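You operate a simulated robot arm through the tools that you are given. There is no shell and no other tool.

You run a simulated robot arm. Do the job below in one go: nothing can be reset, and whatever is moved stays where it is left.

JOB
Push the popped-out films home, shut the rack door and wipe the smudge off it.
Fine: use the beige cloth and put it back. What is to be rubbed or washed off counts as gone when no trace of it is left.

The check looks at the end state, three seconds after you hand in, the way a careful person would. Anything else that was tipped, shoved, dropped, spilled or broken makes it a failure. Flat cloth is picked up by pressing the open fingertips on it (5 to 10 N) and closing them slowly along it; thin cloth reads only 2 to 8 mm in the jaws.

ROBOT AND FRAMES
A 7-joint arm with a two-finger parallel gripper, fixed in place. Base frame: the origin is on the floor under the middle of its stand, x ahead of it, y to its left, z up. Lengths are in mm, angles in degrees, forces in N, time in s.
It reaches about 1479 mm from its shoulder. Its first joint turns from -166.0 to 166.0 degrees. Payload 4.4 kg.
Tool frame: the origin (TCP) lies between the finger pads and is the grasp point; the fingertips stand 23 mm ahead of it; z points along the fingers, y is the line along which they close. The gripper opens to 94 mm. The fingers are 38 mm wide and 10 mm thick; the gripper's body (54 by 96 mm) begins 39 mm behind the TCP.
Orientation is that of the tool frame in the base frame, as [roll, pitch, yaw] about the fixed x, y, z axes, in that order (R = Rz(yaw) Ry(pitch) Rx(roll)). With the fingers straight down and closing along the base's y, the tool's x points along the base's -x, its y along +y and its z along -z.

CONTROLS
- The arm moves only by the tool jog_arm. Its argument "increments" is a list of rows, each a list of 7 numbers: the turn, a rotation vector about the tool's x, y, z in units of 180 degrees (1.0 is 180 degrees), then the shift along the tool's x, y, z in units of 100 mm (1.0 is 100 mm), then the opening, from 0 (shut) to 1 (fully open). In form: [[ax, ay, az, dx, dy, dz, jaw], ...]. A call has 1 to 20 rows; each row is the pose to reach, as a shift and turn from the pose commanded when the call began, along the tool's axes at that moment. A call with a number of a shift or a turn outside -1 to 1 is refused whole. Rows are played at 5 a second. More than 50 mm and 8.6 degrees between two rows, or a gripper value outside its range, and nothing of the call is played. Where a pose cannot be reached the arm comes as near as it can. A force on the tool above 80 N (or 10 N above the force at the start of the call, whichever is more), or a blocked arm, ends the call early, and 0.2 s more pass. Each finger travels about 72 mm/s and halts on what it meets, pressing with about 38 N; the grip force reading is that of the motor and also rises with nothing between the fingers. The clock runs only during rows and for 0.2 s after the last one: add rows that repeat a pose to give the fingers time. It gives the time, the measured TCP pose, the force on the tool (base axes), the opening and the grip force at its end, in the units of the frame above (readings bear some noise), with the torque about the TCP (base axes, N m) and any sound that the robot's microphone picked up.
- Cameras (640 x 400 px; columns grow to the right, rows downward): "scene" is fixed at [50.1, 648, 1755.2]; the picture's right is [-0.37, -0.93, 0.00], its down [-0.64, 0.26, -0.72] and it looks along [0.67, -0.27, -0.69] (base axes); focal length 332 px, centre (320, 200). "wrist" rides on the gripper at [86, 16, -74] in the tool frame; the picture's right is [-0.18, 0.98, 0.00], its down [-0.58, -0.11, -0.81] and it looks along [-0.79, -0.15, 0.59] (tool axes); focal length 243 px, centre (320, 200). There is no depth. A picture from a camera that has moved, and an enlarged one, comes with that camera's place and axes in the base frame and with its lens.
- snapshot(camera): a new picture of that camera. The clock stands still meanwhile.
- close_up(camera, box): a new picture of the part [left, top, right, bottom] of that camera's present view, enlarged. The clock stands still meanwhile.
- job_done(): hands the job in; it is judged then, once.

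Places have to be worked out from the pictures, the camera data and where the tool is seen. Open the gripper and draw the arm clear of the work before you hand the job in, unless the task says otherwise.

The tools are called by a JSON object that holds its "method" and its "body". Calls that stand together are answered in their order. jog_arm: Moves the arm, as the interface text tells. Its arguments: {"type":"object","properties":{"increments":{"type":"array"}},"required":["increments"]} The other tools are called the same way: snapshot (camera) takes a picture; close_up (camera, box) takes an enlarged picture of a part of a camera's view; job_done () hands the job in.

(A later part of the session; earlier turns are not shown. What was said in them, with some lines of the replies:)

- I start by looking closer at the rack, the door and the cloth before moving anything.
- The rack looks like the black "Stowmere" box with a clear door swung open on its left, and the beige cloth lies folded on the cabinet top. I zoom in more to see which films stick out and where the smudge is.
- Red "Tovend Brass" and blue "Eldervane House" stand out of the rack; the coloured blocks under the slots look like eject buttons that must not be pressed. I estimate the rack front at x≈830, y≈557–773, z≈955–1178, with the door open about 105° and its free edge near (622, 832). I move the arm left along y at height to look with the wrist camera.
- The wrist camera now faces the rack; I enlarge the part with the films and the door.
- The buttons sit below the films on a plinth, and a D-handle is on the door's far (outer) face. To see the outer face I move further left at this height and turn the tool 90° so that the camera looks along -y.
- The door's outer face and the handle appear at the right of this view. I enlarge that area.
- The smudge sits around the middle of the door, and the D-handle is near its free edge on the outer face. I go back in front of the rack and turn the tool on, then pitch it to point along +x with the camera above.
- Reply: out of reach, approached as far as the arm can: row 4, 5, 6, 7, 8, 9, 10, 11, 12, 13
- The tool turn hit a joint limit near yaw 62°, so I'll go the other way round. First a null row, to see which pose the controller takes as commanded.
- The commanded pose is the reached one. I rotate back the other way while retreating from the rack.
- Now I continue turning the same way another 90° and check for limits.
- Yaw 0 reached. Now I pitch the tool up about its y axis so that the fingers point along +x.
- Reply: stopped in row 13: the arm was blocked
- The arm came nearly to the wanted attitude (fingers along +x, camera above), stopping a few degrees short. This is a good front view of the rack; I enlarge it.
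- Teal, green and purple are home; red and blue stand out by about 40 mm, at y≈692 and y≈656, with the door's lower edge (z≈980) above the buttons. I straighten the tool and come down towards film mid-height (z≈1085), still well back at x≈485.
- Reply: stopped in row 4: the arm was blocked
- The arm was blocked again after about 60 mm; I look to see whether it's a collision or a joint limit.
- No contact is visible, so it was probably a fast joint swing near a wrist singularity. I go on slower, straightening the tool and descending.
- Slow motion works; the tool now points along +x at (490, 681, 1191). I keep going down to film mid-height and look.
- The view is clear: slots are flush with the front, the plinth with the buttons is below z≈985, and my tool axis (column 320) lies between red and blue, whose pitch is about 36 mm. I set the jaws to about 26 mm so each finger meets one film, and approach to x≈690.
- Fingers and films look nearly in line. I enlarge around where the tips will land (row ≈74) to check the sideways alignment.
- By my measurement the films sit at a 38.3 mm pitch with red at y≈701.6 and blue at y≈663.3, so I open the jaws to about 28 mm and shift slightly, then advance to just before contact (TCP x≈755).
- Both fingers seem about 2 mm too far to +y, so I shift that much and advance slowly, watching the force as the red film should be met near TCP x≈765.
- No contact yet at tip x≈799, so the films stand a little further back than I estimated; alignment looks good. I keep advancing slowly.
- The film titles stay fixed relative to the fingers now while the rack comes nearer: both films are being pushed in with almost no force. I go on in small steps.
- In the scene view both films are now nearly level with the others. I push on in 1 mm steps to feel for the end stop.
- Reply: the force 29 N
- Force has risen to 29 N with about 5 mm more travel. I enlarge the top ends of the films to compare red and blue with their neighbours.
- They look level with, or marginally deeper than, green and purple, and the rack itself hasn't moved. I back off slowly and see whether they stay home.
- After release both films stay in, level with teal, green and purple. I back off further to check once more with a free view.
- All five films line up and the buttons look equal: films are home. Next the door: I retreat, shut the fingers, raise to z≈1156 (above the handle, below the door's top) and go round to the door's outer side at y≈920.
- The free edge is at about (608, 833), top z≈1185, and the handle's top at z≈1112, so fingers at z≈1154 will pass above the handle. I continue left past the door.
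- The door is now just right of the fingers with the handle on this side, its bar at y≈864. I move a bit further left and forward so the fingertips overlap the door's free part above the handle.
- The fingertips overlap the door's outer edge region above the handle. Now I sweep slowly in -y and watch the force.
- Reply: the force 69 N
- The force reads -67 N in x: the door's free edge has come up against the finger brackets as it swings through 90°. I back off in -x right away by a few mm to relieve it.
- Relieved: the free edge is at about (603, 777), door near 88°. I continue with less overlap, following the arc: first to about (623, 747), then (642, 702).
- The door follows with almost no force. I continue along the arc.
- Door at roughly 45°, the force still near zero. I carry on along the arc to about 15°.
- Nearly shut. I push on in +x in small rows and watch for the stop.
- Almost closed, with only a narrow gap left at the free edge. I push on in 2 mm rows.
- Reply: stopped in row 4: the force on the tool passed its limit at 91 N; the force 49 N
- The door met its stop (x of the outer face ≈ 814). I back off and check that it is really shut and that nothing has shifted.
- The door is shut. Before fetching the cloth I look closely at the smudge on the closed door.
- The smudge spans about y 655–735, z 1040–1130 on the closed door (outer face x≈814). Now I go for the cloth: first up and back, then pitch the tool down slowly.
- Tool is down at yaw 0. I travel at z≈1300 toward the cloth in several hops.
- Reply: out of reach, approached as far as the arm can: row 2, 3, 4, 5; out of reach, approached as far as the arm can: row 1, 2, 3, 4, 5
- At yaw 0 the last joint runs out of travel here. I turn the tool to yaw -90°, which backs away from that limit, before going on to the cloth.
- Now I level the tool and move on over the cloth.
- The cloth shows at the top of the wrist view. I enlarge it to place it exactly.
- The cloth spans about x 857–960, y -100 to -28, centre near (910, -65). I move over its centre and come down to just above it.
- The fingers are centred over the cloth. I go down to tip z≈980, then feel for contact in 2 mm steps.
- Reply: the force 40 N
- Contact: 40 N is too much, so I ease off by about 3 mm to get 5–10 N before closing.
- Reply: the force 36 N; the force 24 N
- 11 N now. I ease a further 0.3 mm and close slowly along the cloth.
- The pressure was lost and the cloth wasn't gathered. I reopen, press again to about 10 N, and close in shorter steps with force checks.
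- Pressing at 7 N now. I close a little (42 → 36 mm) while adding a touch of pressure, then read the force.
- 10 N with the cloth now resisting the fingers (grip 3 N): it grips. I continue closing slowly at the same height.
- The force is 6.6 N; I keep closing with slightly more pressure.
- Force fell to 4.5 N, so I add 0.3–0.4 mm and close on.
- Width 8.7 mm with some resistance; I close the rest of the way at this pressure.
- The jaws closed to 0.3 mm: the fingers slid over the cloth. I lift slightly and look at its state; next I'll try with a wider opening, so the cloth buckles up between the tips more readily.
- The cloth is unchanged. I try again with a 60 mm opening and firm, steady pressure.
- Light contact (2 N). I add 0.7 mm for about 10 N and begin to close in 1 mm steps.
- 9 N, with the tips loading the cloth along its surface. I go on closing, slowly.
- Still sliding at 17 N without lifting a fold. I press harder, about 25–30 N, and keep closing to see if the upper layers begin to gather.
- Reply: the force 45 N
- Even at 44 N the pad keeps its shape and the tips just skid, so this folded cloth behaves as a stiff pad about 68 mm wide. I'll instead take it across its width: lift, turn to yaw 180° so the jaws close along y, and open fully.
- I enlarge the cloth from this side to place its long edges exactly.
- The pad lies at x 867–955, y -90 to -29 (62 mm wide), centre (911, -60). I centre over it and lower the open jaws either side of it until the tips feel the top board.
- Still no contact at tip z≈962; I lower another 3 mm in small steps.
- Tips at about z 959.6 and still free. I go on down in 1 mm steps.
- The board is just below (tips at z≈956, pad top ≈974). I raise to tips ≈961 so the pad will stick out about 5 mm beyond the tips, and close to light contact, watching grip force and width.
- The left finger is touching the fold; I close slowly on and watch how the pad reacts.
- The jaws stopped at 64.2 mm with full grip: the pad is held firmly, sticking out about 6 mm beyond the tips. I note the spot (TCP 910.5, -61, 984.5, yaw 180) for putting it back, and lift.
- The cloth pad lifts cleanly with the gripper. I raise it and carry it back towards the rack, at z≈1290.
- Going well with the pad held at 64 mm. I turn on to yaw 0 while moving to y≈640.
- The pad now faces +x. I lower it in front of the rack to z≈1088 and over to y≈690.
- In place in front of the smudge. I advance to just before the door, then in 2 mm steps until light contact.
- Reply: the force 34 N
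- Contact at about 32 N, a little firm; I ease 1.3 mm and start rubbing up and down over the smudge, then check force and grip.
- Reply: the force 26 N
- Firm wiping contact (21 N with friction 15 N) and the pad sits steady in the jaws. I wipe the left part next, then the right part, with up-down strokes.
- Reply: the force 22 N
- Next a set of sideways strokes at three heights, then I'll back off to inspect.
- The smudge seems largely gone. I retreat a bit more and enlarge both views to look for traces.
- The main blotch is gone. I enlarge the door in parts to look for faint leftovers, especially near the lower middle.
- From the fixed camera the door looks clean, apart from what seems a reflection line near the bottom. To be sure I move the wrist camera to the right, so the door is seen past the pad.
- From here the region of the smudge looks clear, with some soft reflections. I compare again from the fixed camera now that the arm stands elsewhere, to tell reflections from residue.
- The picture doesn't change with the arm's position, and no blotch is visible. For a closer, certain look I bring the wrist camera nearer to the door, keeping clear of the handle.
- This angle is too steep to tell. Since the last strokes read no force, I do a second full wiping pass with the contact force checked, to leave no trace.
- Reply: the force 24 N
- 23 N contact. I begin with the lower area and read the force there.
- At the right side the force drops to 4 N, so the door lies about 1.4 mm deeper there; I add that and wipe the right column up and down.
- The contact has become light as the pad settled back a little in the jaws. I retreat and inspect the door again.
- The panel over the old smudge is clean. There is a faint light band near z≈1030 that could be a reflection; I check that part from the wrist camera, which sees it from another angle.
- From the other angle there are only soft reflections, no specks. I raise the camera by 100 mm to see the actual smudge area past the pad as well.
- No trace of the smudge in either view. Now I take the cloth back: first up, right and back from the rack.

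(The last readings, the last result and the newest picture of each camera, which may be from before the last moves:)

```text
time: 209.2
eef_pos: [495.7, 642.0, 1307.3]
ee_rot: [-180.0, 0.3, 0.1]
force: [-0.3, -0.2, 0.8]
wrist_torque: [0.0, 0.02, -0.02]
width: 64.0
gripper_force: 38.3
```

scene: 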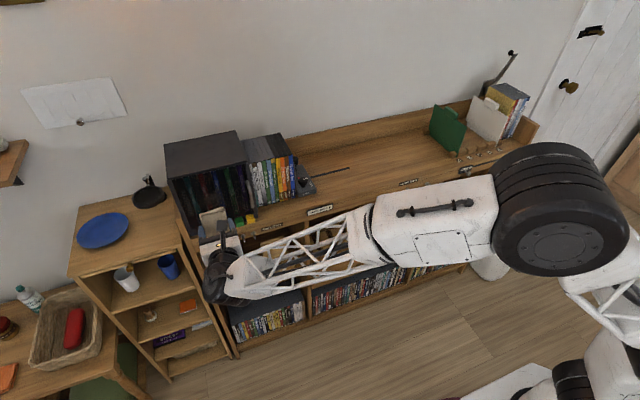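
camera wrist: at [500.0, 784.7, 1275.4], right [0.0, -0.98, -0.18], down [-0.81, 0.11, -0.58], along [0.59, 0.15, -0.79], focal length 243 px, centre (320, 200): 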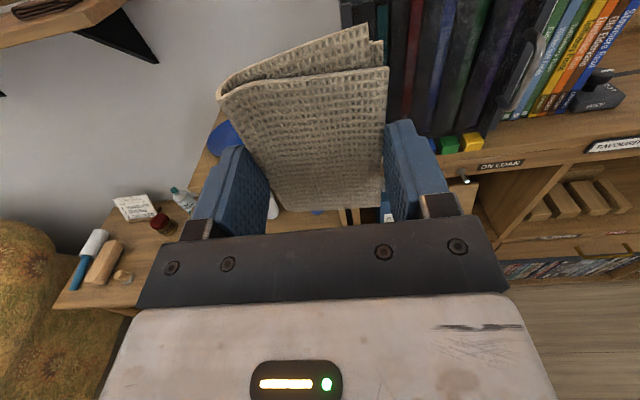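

Tool is down again at yaw 0. I turn back through -90° to 180° while travelling towards the cloth's place.

{"method": "jog_arm", "body": {"increments": [[0, 0, 0.04, 0.05, 0.1, 0, 0.6], [0, 0, 0.08, 0.1, 0.2, 0, 0.6], [0, 0, 0.12, 0.15, 0.3, 0, 0.6], [0, 0, 0.16, 0.2, 0.4, 0, 0.6], [0, 0, 0.2, 0.25, 0.5, 0, 0.6], [0, 0, 0.24, 0.3, 0.6, 0, 0.6], [0, 0, 0.28, 0.35, 0.7, 0, 0.6], [0, 0, 0.32, 0.4, 0.8, 0, 0.6], [0, 0, 0.36, 0.45, 0.9, 0, 0.6], [0, 0, 0.4, 0.5, 1.0, 0, 0.6], [0, 0, 0.44, 0.5, 1.0, 0, 0.6], [0, 0, 0.48, 0.5, 1.0, 0, 0.6], [0, 0, 0.5, 0.5, 1.0, 0, 0.6]]}}

{"method": "jog_arm", "body": {"increments": [[0, 0, 0.04, 0.1, -0.06, 0, 0.6], [0, 0, 0.08, 0.2, -0.12, 0, 0.6], [0, 0, 0.12, 0.3, -0.18, 0, 0.6], [0, 0, 0.16, 0.4, -0.24, 0, 0.6], [0, 0, 0.2, 0.5, -0.3, 0, 0.6], [0, 0, 0.24, 0.6, -0.36, 0, 0.6], [0, 0, 0.28, 0.7, -0.42, 0, 0.6], [0, 0, 0.32, 0.8, -0.48, 0, 0.6], [0, 0, 0.36, 0.9, -0.54, 0, 0.6], [0, 0, 0.4, 1.0, -0.6, 0, 0.6], [0, 0, 0.44, 1.0, -0.6, 0, 0.6], [0, 0, 0.48, 1.0, -0.6, 0, 0.6], [0, 0, 0.5, 1.0, -0.6, 0, 0.6]]}}

{"method": "snapshot", "body": {"camera": "scene"}}

```text
time: 212.1
eef_pos: [546.1, 541.8, 1306.4]
ee_rot: [-180.0, -0.1, -90.0]
force: [0.6, -0.3, -0.1]
wrist_torque: [0.01, 0.01, 0.02]
width: 63.9
gripper_force: 38.1
```

```text
time: 214.8
eef_pos: [605.4, 442.8, 1306.5]
ee_rot: [-180.0, -0.1, 180.0]
force: [0.0, -0.5, -0.3]
wrist_torque: [0.03, 0.01, 0.02]
width: 64.1
gripper_force: 37.7
```

```text
taken
```

scene: 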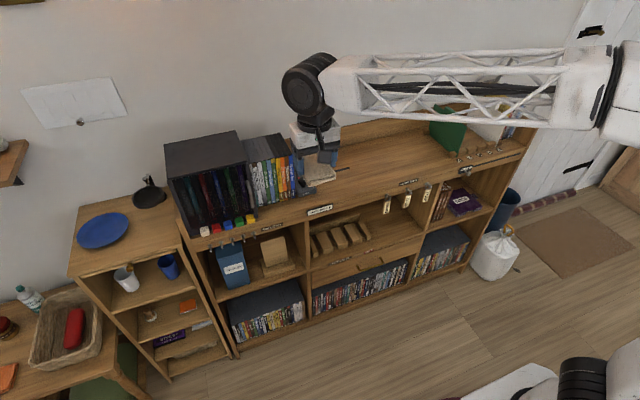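

Now five hops at height to the cloth's original place.

{"method": "jog_arm", "body": {"increments": [[0, 0, 0, -0.12, -0.2, 0, 0.6], [0, 0, 0, -0.24, -0.4, 0, 0.6], [0, 0, 0, -0.36, -0.6, 0, 0.6], [0, 0, 0, -0.48, -0.8, 0, 0.6], [0, 0, 0, -0.61, -1.0, 0, 0.6]]}}

{"method": "jog_arm", "body": {"increments": [[0, 0, 0, -0.12, -0.2, 0, 0.6], [0, 0, 0, -0.24, -0.4, 0, 0.6], [0, 0, 0, -0.36, -0.6, 0, 0.6], [0, 0, 0, -0.48, -0.8, 0, 0.6], [0, 0, 0, -0.61, -1.0, 0, 0.6]]}}

{"method": "jog_arm", "body": {"increments": [[0, 0, 0, -0.12, -0.2, 0, 0.6], [0, 0, 0, -0.24, -0.4, 0, 0.6], [0, 0, 0, -0.36, -0.6, 0, 0.6], [0, 0, 0, -0.48, -0.8, 0, 0.6], [0, 0, 0, -0.61, -1.0, 0, 0.6]]}}

{"method": "jog_arm", "body": {"increments": [[0, 0, 0, -0.12, -0.2, 0, 0.6], [0, 0, 0, -0.24, -0.4, 0, 0.6], [0, 0, 0, -0.36, -0.6, 0, 0.6], [0, 0, 0, -0.48, -0.8, 0, 0.6], [0, 0, 0, -0.61, -1.0, 0, 0.6]]}}

{"method": "jog_arm", "body": {"increments": [[0, 0, 0, -0.12, -0.2, 0, 0.6], [0, 0, 0, -0.24, -0.4, 0.1, 0.6], [0, 0, 0, -0.36, -0.6, 0.3, 0.6], [0, 0, 0, -0.48, -0.8, 0.5, 0.6], [0, 0, 0, -0.61, -1.0, 0.7, 0.6]]}}

{"method": "snapshot", "body": {"camera": "scene"}}

{"method": "snapshot", "body": {"camera": "wrist"}}

```text
time: 216.1
eef_pos: [666.0, 341.4, 1308.9]
ee_rot: [180.0, 0.1, -179.9]
force: [-0.6, -0.5, 0.5]
wrist_torque: [0.01, -0.04, -0.01]
width: 63.8
gripper_force: 38.3
```

```text
time: 217.2
eef_pos: [726.8, 243.0, 1306.0]
ee_rot: [179.9, -0.1, -179.9]
force: [0.3, 0.6, 0.3]
wrist_torque: [0.02, 0.0, 0.05]
width: 63.8
gripper_force: 37.3
```

```text
time: 218.4
eef_pos: [788.3, 142.3, 1307.6]
ee_rot: [180.0, 0.0, -179.9]
force: [0.8, -0.9, -0.7]
wrist_torque: [0.04, -0.01, -0.02]
width: 64.0
gripper_force: 37.8
```

```text
time: 219.7
eef_pos: [850.2, 41.8, 1308.5]
ee_rot: [180.0, 0.0, -179.9]
force: [-0.2, -0.6, 0.7]
wrist_torque: [0.03, 0.03, 0.0]
width: 63.9
gripper_force: 37.7
```

```text
time: 220.8
eef_pos: [909.1, -58.6, 1237.5]
ee_rot: [-180.0, 0.0, -180.0]
force: [0.3, -0.9, 0.2]
wrist_torque: [-0.04, 0.03, -0.03]
width: 63.8
gripper_force: 38.3
```

```text
taken
```

scene: 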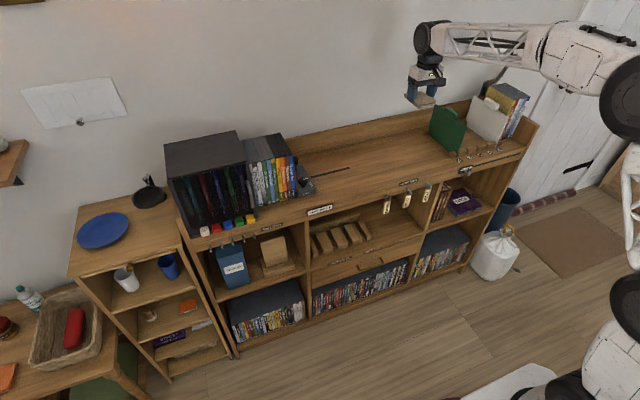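

```text
taken
camera wrist: at [822.4, -43.3, 1313.4], right [0.18, 0.98, 0.0], down [0.58, -0.11, 0.81], along [0.79, -0.15, -0.59], focal length 243 px, centre (320, 200)
```

wrist: 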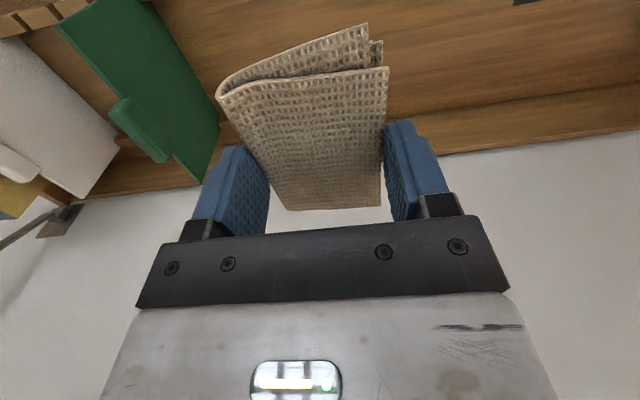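

Over the original spot with the pad unchanged in the jaws. I descend, then feel for the board in small steps.

{"method": "jog_arm", "body": {"increments": [[0, 0, 0, -0.014, -0.024, 0.2, 0.6], [0, 0, 0, -0.014, -0.024, 0.4, 0.6], [0, 0, 0, -0.014, -0.024, 0.6, 0.6], [0, 0, 0, -0.014, -0.024, 0.8, 0.6], [0, 0, 0, -0.014, -0.024, 1.0, 0.6]]}}

{"method": "jog_arm", "body": {"increments": [[0, 0, 0, 0, 0, 0.2, 0.6], [0, 0, 0, 0, 0, 0.4, 0.6], [0, 0, 0, 0, 0, 0.6, 0.6], [0, 0, 0, 0, 0, 0.8, 0.6], [0, 0, 0, 0, 0, 1.0, 0.6]]}}

{"method": "jog_arm", "body": {"increments": [[0, 0, 0, 0, 0, 0.12, 0.6], [0, 0, 0, 0, 0, 0.24, 0.6], [0, 0, 0, 0, 0, 0.36, 0.6], [0, 0, 0, 0, 0, 0.42, 0.6], [0, 0, 0, 0, 0, 0.46, 0.6]]}}

{"method": "close_up", "body": {"camera": "scene", "box": [365, 110, 455, 180]}}

```text
time: 222.1
eef_pos: [911.5, -60.9, 1137.3]
ee_rot: [180.0, 0.0, -179.9]
force: [-0.2, -0.8, 0.2]
wrist_torque: [0.0, 0.01, 0.03]
width: 63.8
gripper_force: 37.2
```

```text
time: 223.2
eef_pos: [914.0, -59.7, 1037.7]
ee_rot: [180.0, 0.0, -179.8]
force: [1.0, 1.0, -0.1]
wrist_torque: [0.01, -0.03, 0.0]
width: 63.7
gripper_force: 38.1
```

```text
time: 224.4
eef_pos: [912.6, -60.3, 989.1]
ee_rot: [180.0, -0.2, -179.9]
force: [0.6, -0.2, -1.1]
wrist_torque: [0.04, 0.02, 0.02]
width: 63.9
gripper_force: 38.3
```

```text
5.71 times, centred on (410, 145) of scene
camera zoom: at [50.1, 648.0, 1755.2], right [-0.37, -0.93, 0.0], down [-0.64, 0.26, -0.72], along [0.67, -0.27, -0.69], focal length 1900 px, centre (-194, 514)
```

zoom: 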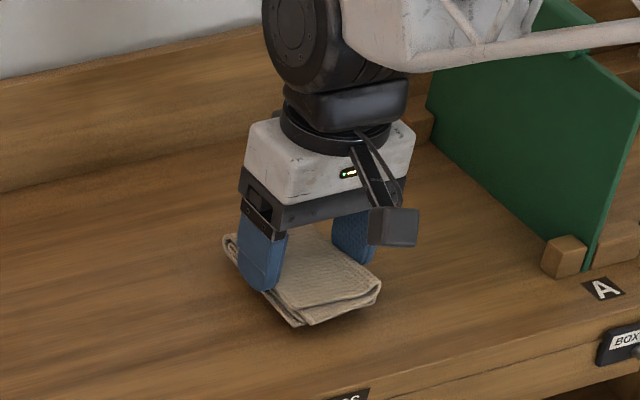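

{"method": "jog_arm", "body": {"increments": [[0, 0, 0, 0, 0, 0.015, 0.6], [0, 0, 0, 0, 0, 0.03, 0.6], [0, 0, 0, 0, 0, 0.04, 0.6], [0, 0, 0, 0, 0, 0.04, 0.6]]}}

```text
time: 225.4
eef_pos: [913.3, -60.4, 987.4]
ee_rot: [180.0, 0.1, -180.0]
force: [-0.1, 0.1, 1.1]
wrist_torque: [0.0, 0.0, -0.01]
width: 63.7
gripper_force: 37.9
```

The pad is near the board (1 N). I go down another 2 mm to seat it.

{"method": "jog_arm", "body": {"increments": [[0, 0, 0, 0, 0, 0.01, 0.6], [0, 0, 0, 0, 0, 0.02, 0.6], [0, 0, 0, 0, 0, 0.02, 0.6]]}}

```text
time: 226.2
eef_pos: [912.8, -60.5, 985.3]
ee_rot: [179.9, 0.0, -179.9]
force: [-0.1, 0.9, -0.8]
wrist_torque: [-0.01, -0.01, -0.02]
width: 63.8
gripper_force: 38.1
```

{"method": "jog_arm", "body": {"increments": [[0, 0, 0, 0, 0, 0.01, 0.6], [0, 0, 0, 0, 0, 0.02, 0.6], [0, 0, 0, 0, 0, 0.02, 0.6]]}}

```text
time: 227.1
eef_pos: [911.6, -61.3, 983.5]
ee_rot: [180.0, 0.0, -179.9]
force: [0.4, -0.1, -0.2]
wrist_torque: [0.03, 0.0, 0.01]
width: 64.0
gripper_force: 38.0
```

Still free at TCP z≈983.5; I lower on in 1 mm steps until the board is felt.

{"method": "jog_arm", "body": {"increments": [[0, 0, 0, 0, 0, 0.01, 0.6], [0, 0, 0, 0, 0, 0.02, 0.6], [0, 0, 0, 0, 0, 0.02, 0.6]]}}

{"method": "close_up", "body": {"camera": "scene", "box": [375, 125, 445, 175]}}

```text
time: 227.8
eef_pos: [911.6, -61.1, 980.6]
ee_rot: [-179.9, 0.0, -179.9]
force: [-0.1, -2.2, 5.6]
wrist_torque: [-0.06, -0.09, -0.02]
width: 63.8
gripper_force: 38.1
```

```text
8.00 times, centred on (410, 150) of scene
camera zoom: at [50.1, 648.0, 1755.2], right [-0.37, -0.93, 0.0], down [-0.64, 0.26, -0.72], along [0.67, -0.27, -0.69], focal length 2659 px, centre (-400, 600)
```

zoom: 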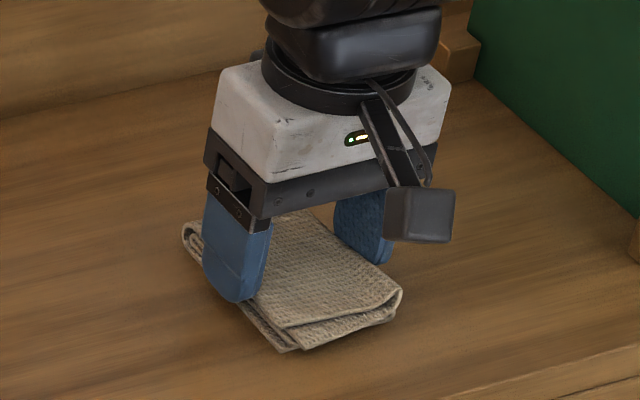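

The board is felt (5.6 N): the pad is down. I open the fingers gently and rise straight up.

{"method": "jog_arm", "body": {"increments": [[0, 0, 0, 0, 0, -0.002, 0.66], [0, 0, 0, 0, 0, -0.003, 0.7], [0, 0, 0, 0, 0, -0.003, 0.75], [0, 0, 0, 0, 0, -0.003, 0.82], [0, 0, 0, 0, 0, -0.003, 0.9], [0, 0, 0, 0, 0, -0.003, 1], [0, 0, 0, 0, 0, -0.003, 1]]}}

{"method": "jog_arm", "body": {"increments": [[0, 0, 0, 0, 0, -0.08, 1], [0, 0, 0, 0, 0, -0.2, 1], [0, 0, 0, 0, 0, -0.4, 1], [0, 0, 0, 0, 0, -0.6, 1], [0, 0, 0, 0, 0, -0.8, 1], [0, 0, 0, 0, 0, -1.0, 1]]}}

{"method": "snapshot", "body": {"camera": "wrist"}}

{"method": "close_up", "body": {"camera": "scene", "box": [375, 135, 455, 185]}}

```text
time: 229.4
eef_pos: [913.3, -61.2, 981.1]
ee_rot: [-180.0, 0.1, -179.9]
force: [-0.2, 0.6, 0.5]
wrist_torque: [-0.01, -0.01, -0.02]
width: 93.9
gripper_force: 0.1
```

```text
time: 230.8
eef_pos: [912.8, -60.9, 1079.8]
ee_rot: [-180.0, -0.1, -179.9]
force: [-0.6, 0.1, 0.0]
wrist_torque: [-0.02, -0.01, 0.01]
width: 94.2
gripper_force: 0.1
```

```text
taken
camera wrist: at [826.0, -45.9, 1155.9], right [0.18, 0.98, 0.0], down [0.58, -0.11, 0.81], along [0.79, -0.15, -0.59], focal length 243 px, centre (320, 200)
```

wrist: 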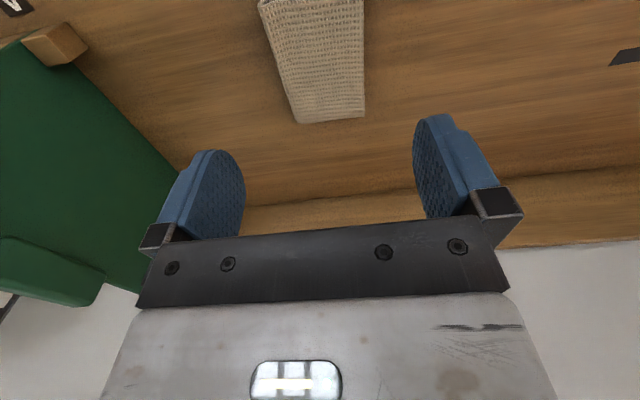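

```text
8.00 times, centred on (415, 160) of scene
camera zoom: at [50.1, 648.0, 1755.2], right [-0.37, -0.93, 0.0], down [-0.64, 0.26, -0.72], along [0.67, -0.27, -0.69], focal length 2659 px, centre (-440, 520)
```

zoom: 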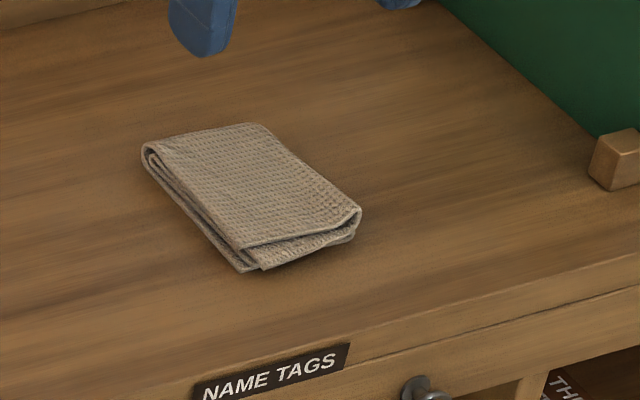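

The cloth lies exactly where it was, corner for corner. I rise and travel back for a last look at the door with the empty gripper.

{"method": "jog_arm", "body": {"increments": [[0, 0, 0, 0, 0, -0.25, 1], [0, 0, 0, 0, 0, -0.5, 1], [0, 0, 0, 0, 0, -0.75, 1], [0, 0, 0, 0, 0, -1.0, 1]]}}

{"method": "jog_arm", "body": {"increments": [[0, 0, 0, 0, 0, -0.25, 1], [0, 0, 0, 0, 0, -0.5, 1], [0, 0, 0, 0, 0, -0.75, 1], [0, 0, 0, 0, 0, -1.0, 1]]}}

{"method": "jog_arm", "body": {"increments": [[0, 0, 0, 0.15, 0.25, 0, 1], [0, 0, 0, 0.3, 0.5, 0, 1], [0, 0, 0, 0.45, 0.75, 0, 1], [0, 0, 0, 0.6, 1.0, 0, 1]]}}

{"method": "jog_arm", "body": {"increments": [[0, 0, 0, 0.15, 0.25, 0, 1], [0, 0, 0, 0.3, 0.5, 0, 1], [0, 0, 0, 0.45, 0.75, 0, 1], [0, 0, 0, 0.6, 1.0, 0, 1]]}}

{"method": "jog_arm", "body": {"increments": [[0, 0, 0, 0.15, 0.25, 0, 1], [0, 0, 0, 0.3, 0.5, 0, 1], [0, 0, 0, 0.45, 0.75, 0, 1], [0, 0, 0, 0.6, 1.0, 0, 1]]}}

{"method": "jog_arm", "body": {"increments": [[0, 0, 0, 0.15, 0.25, 0, 1], [0, 0, 0, 0.3, 0.5, 0, 1], [0, 0, 0, 0.45, 0.75, 0, 1], [0, 0, 0, 0.6, 1.0, 0, 1]]}}

{"method": "jog_arm", "body": {"increments": [[0, 0, 0, 0.15, 0.25, 0, 1], [0, 0, 0, 0.3, 0.5, 0, 1], [0, 0, 0, 0.45, 0.75, 0, 1], [0, 0, 0, 0.6, 1.0, 0, 1]]}}

{"method": "jog_arm", "body": {"increments": [[0, 0, 0, 0.2, 0.25, 0, 1], [0, 0, 0, 0.4, 0.5, 0, 1], [0, 0, 0, 0.6, 0.75, 0, 1], [0, 0, 0, 0.8, 1.0, 0, 1]]}}

{"method": "jog_arm", "body": {"increments": [[0, 0, 0, 0.1, 0.25, 0, 1], [0, 0, 0, 0.2, 0.5, 0, 1], [0, 0, 0, 0.3, 0.75, 0, 1], [0, 0, 0, 0.4, 1.0, 0, 1]]}}

{"method": "snapshot", "body": {"camera": "wrist"}}

{"method": "snapshot", "body": {"camera": "scene"}}

```text
time: 231.8
eef_pos: [913.9, -60.8, 1181.0]
ee_rot: [-180.0, -0.2, -179.8]
force: [-0.1, 0.4, 0.1]
wrist_torque: [0.01, 0.01, 0.03]
width: 94.2
gripper_force: 0.0
```

```text
time: 232.8
eef_pos: [911.0, -61.9, 1279.2]
ee_rot: [-180.0, -0.1, -179.9]
force: [0.3, -0.4, 0.2]
wrist_torque: [-0.02, 0.01, 0.01]
width: 94.2
gripper_force: 0.1
```

```text
time: 233.8
eef_pos: [853.2, 38.7, 1280.6]
ee_rot: [-179.9, -0.1, -180.0]
force: [-0.6, 1.2, -0.3]
wrist_torque: [0.02, -0.03, 0.01]
width: 93.9
gripper_force: 0.0
```

```text
time: 234.8
eef_pos: [793.3, 138.6, 1279.7]
ee_rot: [179.9, 0.0, -180.0]
force: [-0.9, -0.1, -0.8]
wrist_torque: [0.0, 0.0, 0.01]
width: 93.8
gripper_force: 0.0
```

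```text
time: 235.8
eef_pos: [733.5, 240.4, 1281.1]
ee_rot: [179.9, -0.1, -179.9]
force: [0.4, 0.5, -0.1]
wrist_torque: [-0.02, -0.02, -0.01]
width: 94.0
gripper_force: 0.0
```

```text
time: 236.8
eef_pos: [673.0, 342.0, 1279.3]
ee_rot: [-179.9, -0.2, -179.9]
force: [-1.1, 0.4, 0.2]
wrist_torque: [-0.02, -0.01, 0.0]
width: 94.0
gripper_force: 0.1
```

```text
time: 237.8
eef_pos: [611.6, 438.2, 1280.9]
ee_rot: [-179.9, 0.0, -179.9]
force: [-0.1, 0.3, 0.4]
wrist_torque: [0.01, 0.01, -0.01]
width: 94.1
gripper_force: 0.0
```

```text
time: 238.8
eef_pos: [529.9, 538.6, 1280.9]
ee_rot: [-179.9, 0.0, -179.8]
force: [0.5, -0.5, 0.2]
wrist_torque: [0.0, 0.02, -0.01]
width: 93.9
gripper_force: 0.0
```

```text
time: 239.8
eef_pos: [493.0, 638.4, 1281.3]
ee_rot: [180.0, 0.0, -179.9]
force: [-0.3, 0.3, -0.4]
wrist_torque: [0.01, -0.03, -0.03]
width: 94.0
gripper_force: 0.0
```

```text
taken
camera wrist: at [405.2, 653.9, 1357.0], right [0.18, 0.98, 0.0], down [0.58, -0.11, 0.81], along [0.79, -0.15, -0.59], focal length 243 px, centre (320, 200)
```

wrist: 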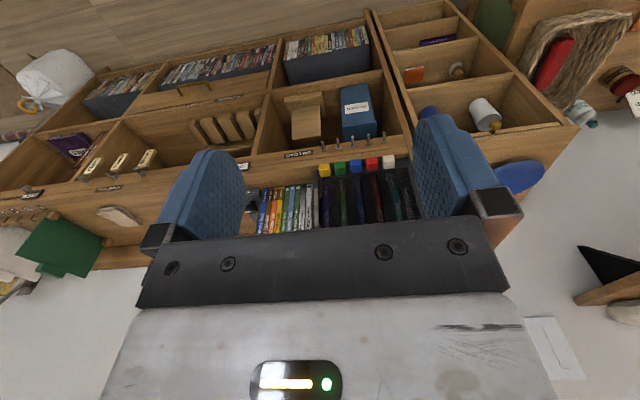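

```text
taken
```

scene: 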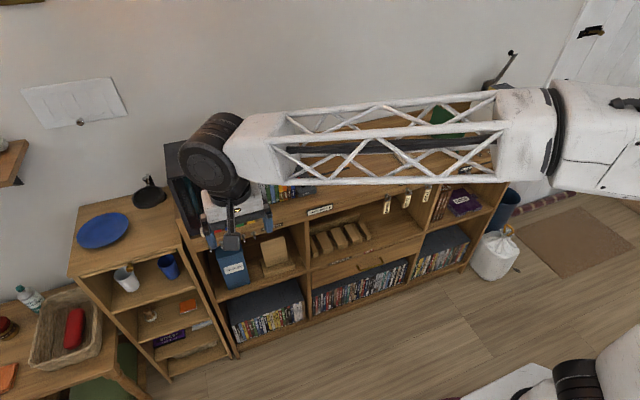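

{"method": "close_up", "body": {"camera": "wrist", "box": [300, 140, 430, 235]}}

```text
4.21 times, centred on (365, 188) of wrist
camera zoom: at [405.2, 653.9, 1357.0], right [0.18, 0.98, 0.0], down [0.58, -0.11, 0.81], along [0.79, -0.15, -0.59], focal length 1022 px, centre (130, 253)
```

zoom: 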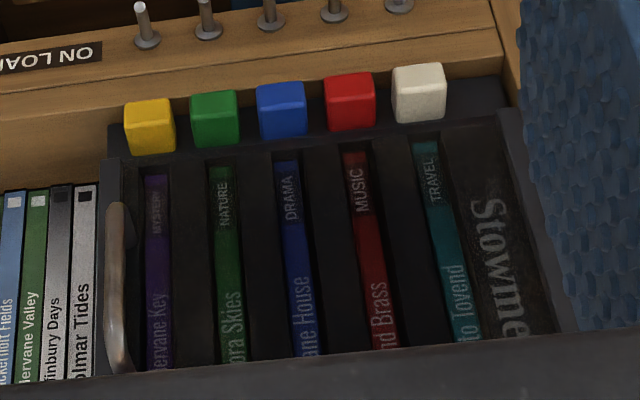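

The door panel is clean over the whole area, films level behind it. I draw the arm clear to its starting place and take a last overall look.

{"method": "jog_arm", "body": {"increments": [[0, 0, 0, 0.05, -0.25, -0.1, 1], [0, 0, 0, 0.05, -0.5, -0.2, 1], [0, 0, 0, 0.05, -0.75, -0.3, 1], [0, 0, 0, 0.05, -1.0, -0.4, 1]]}}

{"method": "jog_arm", "body": {"increments": [[0, 0, 0, 0, -0.25, 0, 1], [0, 0, 0, 0, -0.5, 0, 1], [0, 0, 0, 0, -0.75, 0, 1], [0, 0, 0, 0, -1.0, 0, 1]]}}

{"method": "snapshot", "body": {"camera": "scene"}}

{"method": "close_up", "body": {"camera": "scene", "box": [140, 120, 300, 250]}}

{"method": "close_up", "body": {"camera": "scene", "box": [185, 170, 265, 240]}}

{"method": "close_up", "body": {"camera": "wrist", "box": [320, 60, 640, 260]}}

```text
time: 240.8
eef_pos: [487.2, 537.2, 1320.4]
ee_rot: [-179.9, -0.2, -179.9]
force: [0.2, 0.0, -0.4]
wrist_torque: [0.0, 0.03, -0.01]
width: 94.2
gripper_force: 0.1
```

```text
time: 241.8
eef_pos: [486.2, 439.0, 1320.2]
ee_rot: [179.9, 0.0, -179.8]
force: [0.3, 0.6, -1.2]
wrist_torque: [0.03, -0.05, -0.02]
width: 94.2
gripper_force: 0.0
```

```text
taken
```

scene: 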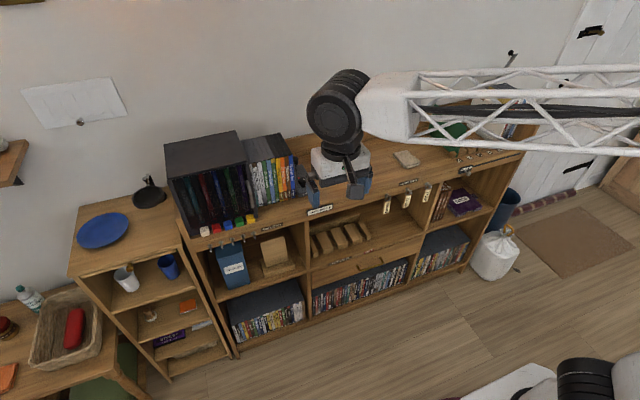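

```text
3.08 times, centred on (220, 185) of scene
camera zoom: at [50.1, 648.0, 1755.2], right [-0.37, -0.93, 0.0], down [-0.64, 0.26, -0.72], along [0.67, -0.27, -0.69], focal length 1023 px, centre (628, 246)
```

zoom: 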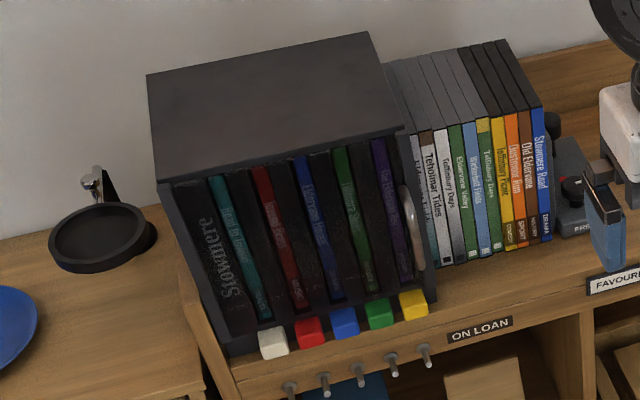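

```text
5.71 times, centred on (225, 205) of scene
camera zoom: at [50.1, 648.0, 1755.2], right [-0.37, -0.93, 0.0], down [-0.64, 0.26, -0.72], along [0.67, -0.27, -0.69], focal length 1900 px, centre (863, 171)
```

zoom: 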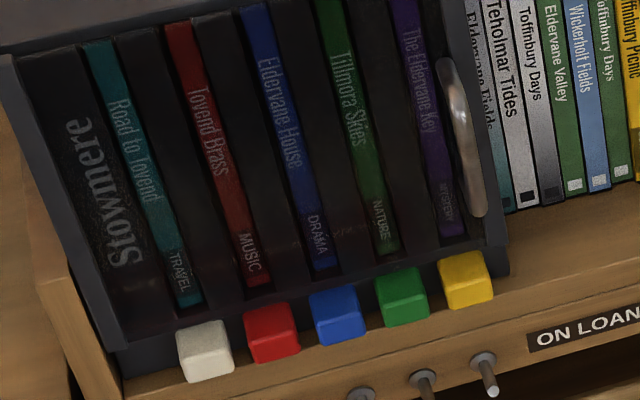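

```text
2.00 times, centred on (480, 160) of wrist
camera zoom: at [399.3, 453.6, 1396.0], right [0.18, 0.98, 0.0], down [0.58, -0.11, 0.81], along [0.79, -0.15, -0.59], focal length 485 px, centre (0, 280)
```

zoom: 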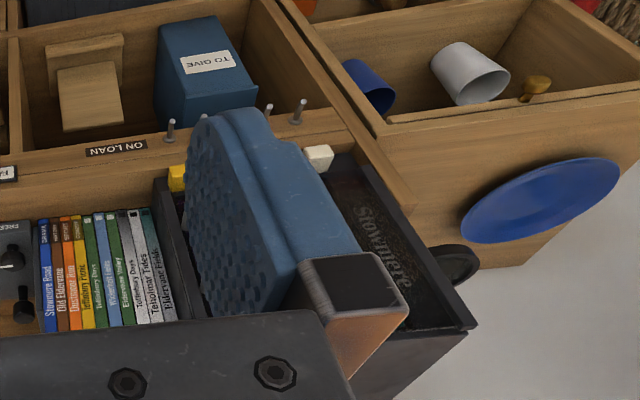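

Everything looks in order; one last close look at the door's free edge and top to confirm it is fully shut.

{"method": "close_up", "body": {"camera": "scene", "box": [225, 150, 270, 180]}}

{"method": "close_up", "body": {"camera": "scene", "box": [235, 175, 275, 225]}}

```text
13.33 times, centred on (248, 165) of scene
camera zoom: at [50.1, 648.0, 1755.2], right [-0.37, -0.93, 0.0], down [-0.64, 0.26, -0.72], along [0.67, -0.27, -0.69], focal length 4432 px, centre (1287, 667)
```

zoom: 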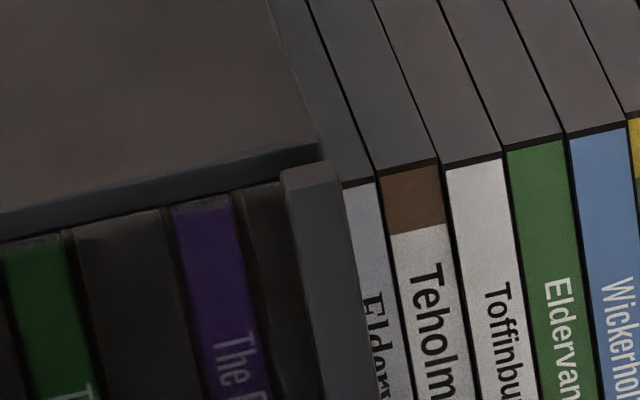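

```text
8.00 times, centred on (255, 200) of scene
camera zoom: at [50.1, 648.0, 1755.2], right [-0.37, -0.93, 0.0], down [-0.64, 0.26, -0.72], along [0.67, -0.27, -0.69], focal length 2659 px, centre (840, 200)
```

zoom: 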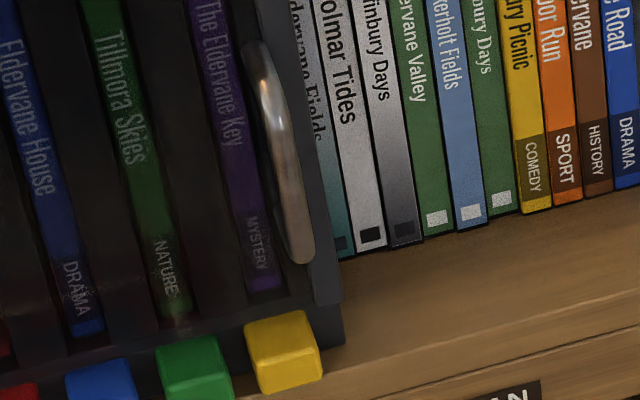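

The door's edge strip lies tight against the rack, the films are level, the panel is clean, the cloth is back in its place, and the gripper is open and clear. I hand the job in.

{"method": "job_done", "body": {}}

```text
The job is handed in.
```

The job is handed in; the check's result was not shown to me. The last pictures before hand-in show it finished:

- **Films:** The red "Tovend Brass" and blue "Eldervane House" had popped out. Both are pushed in and sit level with the other three, and the buttons under the slots look untouched.
- **Door:** It is shut, with its edge strip tight against the rack. On the way, its free edge caught on the finger brackets and pushed back at about 67 N. I backed off at once. At the end it met its stop at about 91 N. The rack looks unmoved.
- **Smudge:** It is wiped off with the beige cloth, and no trace shows from the scene camera or the wrist camera. A faint light band near the bottom of the panel looks like a reflection, because only the scene camera picks it up.
- **Cloth:** It is back where it was, within about 1 to 2 mm. It turned out to be a stiff folded pad, so pressing and closing on it only skidded. I gripped it across its width instead.

The gripper is open and the arm is back near its starting place, clear of the rack. I saw nothing else tipped or moved.
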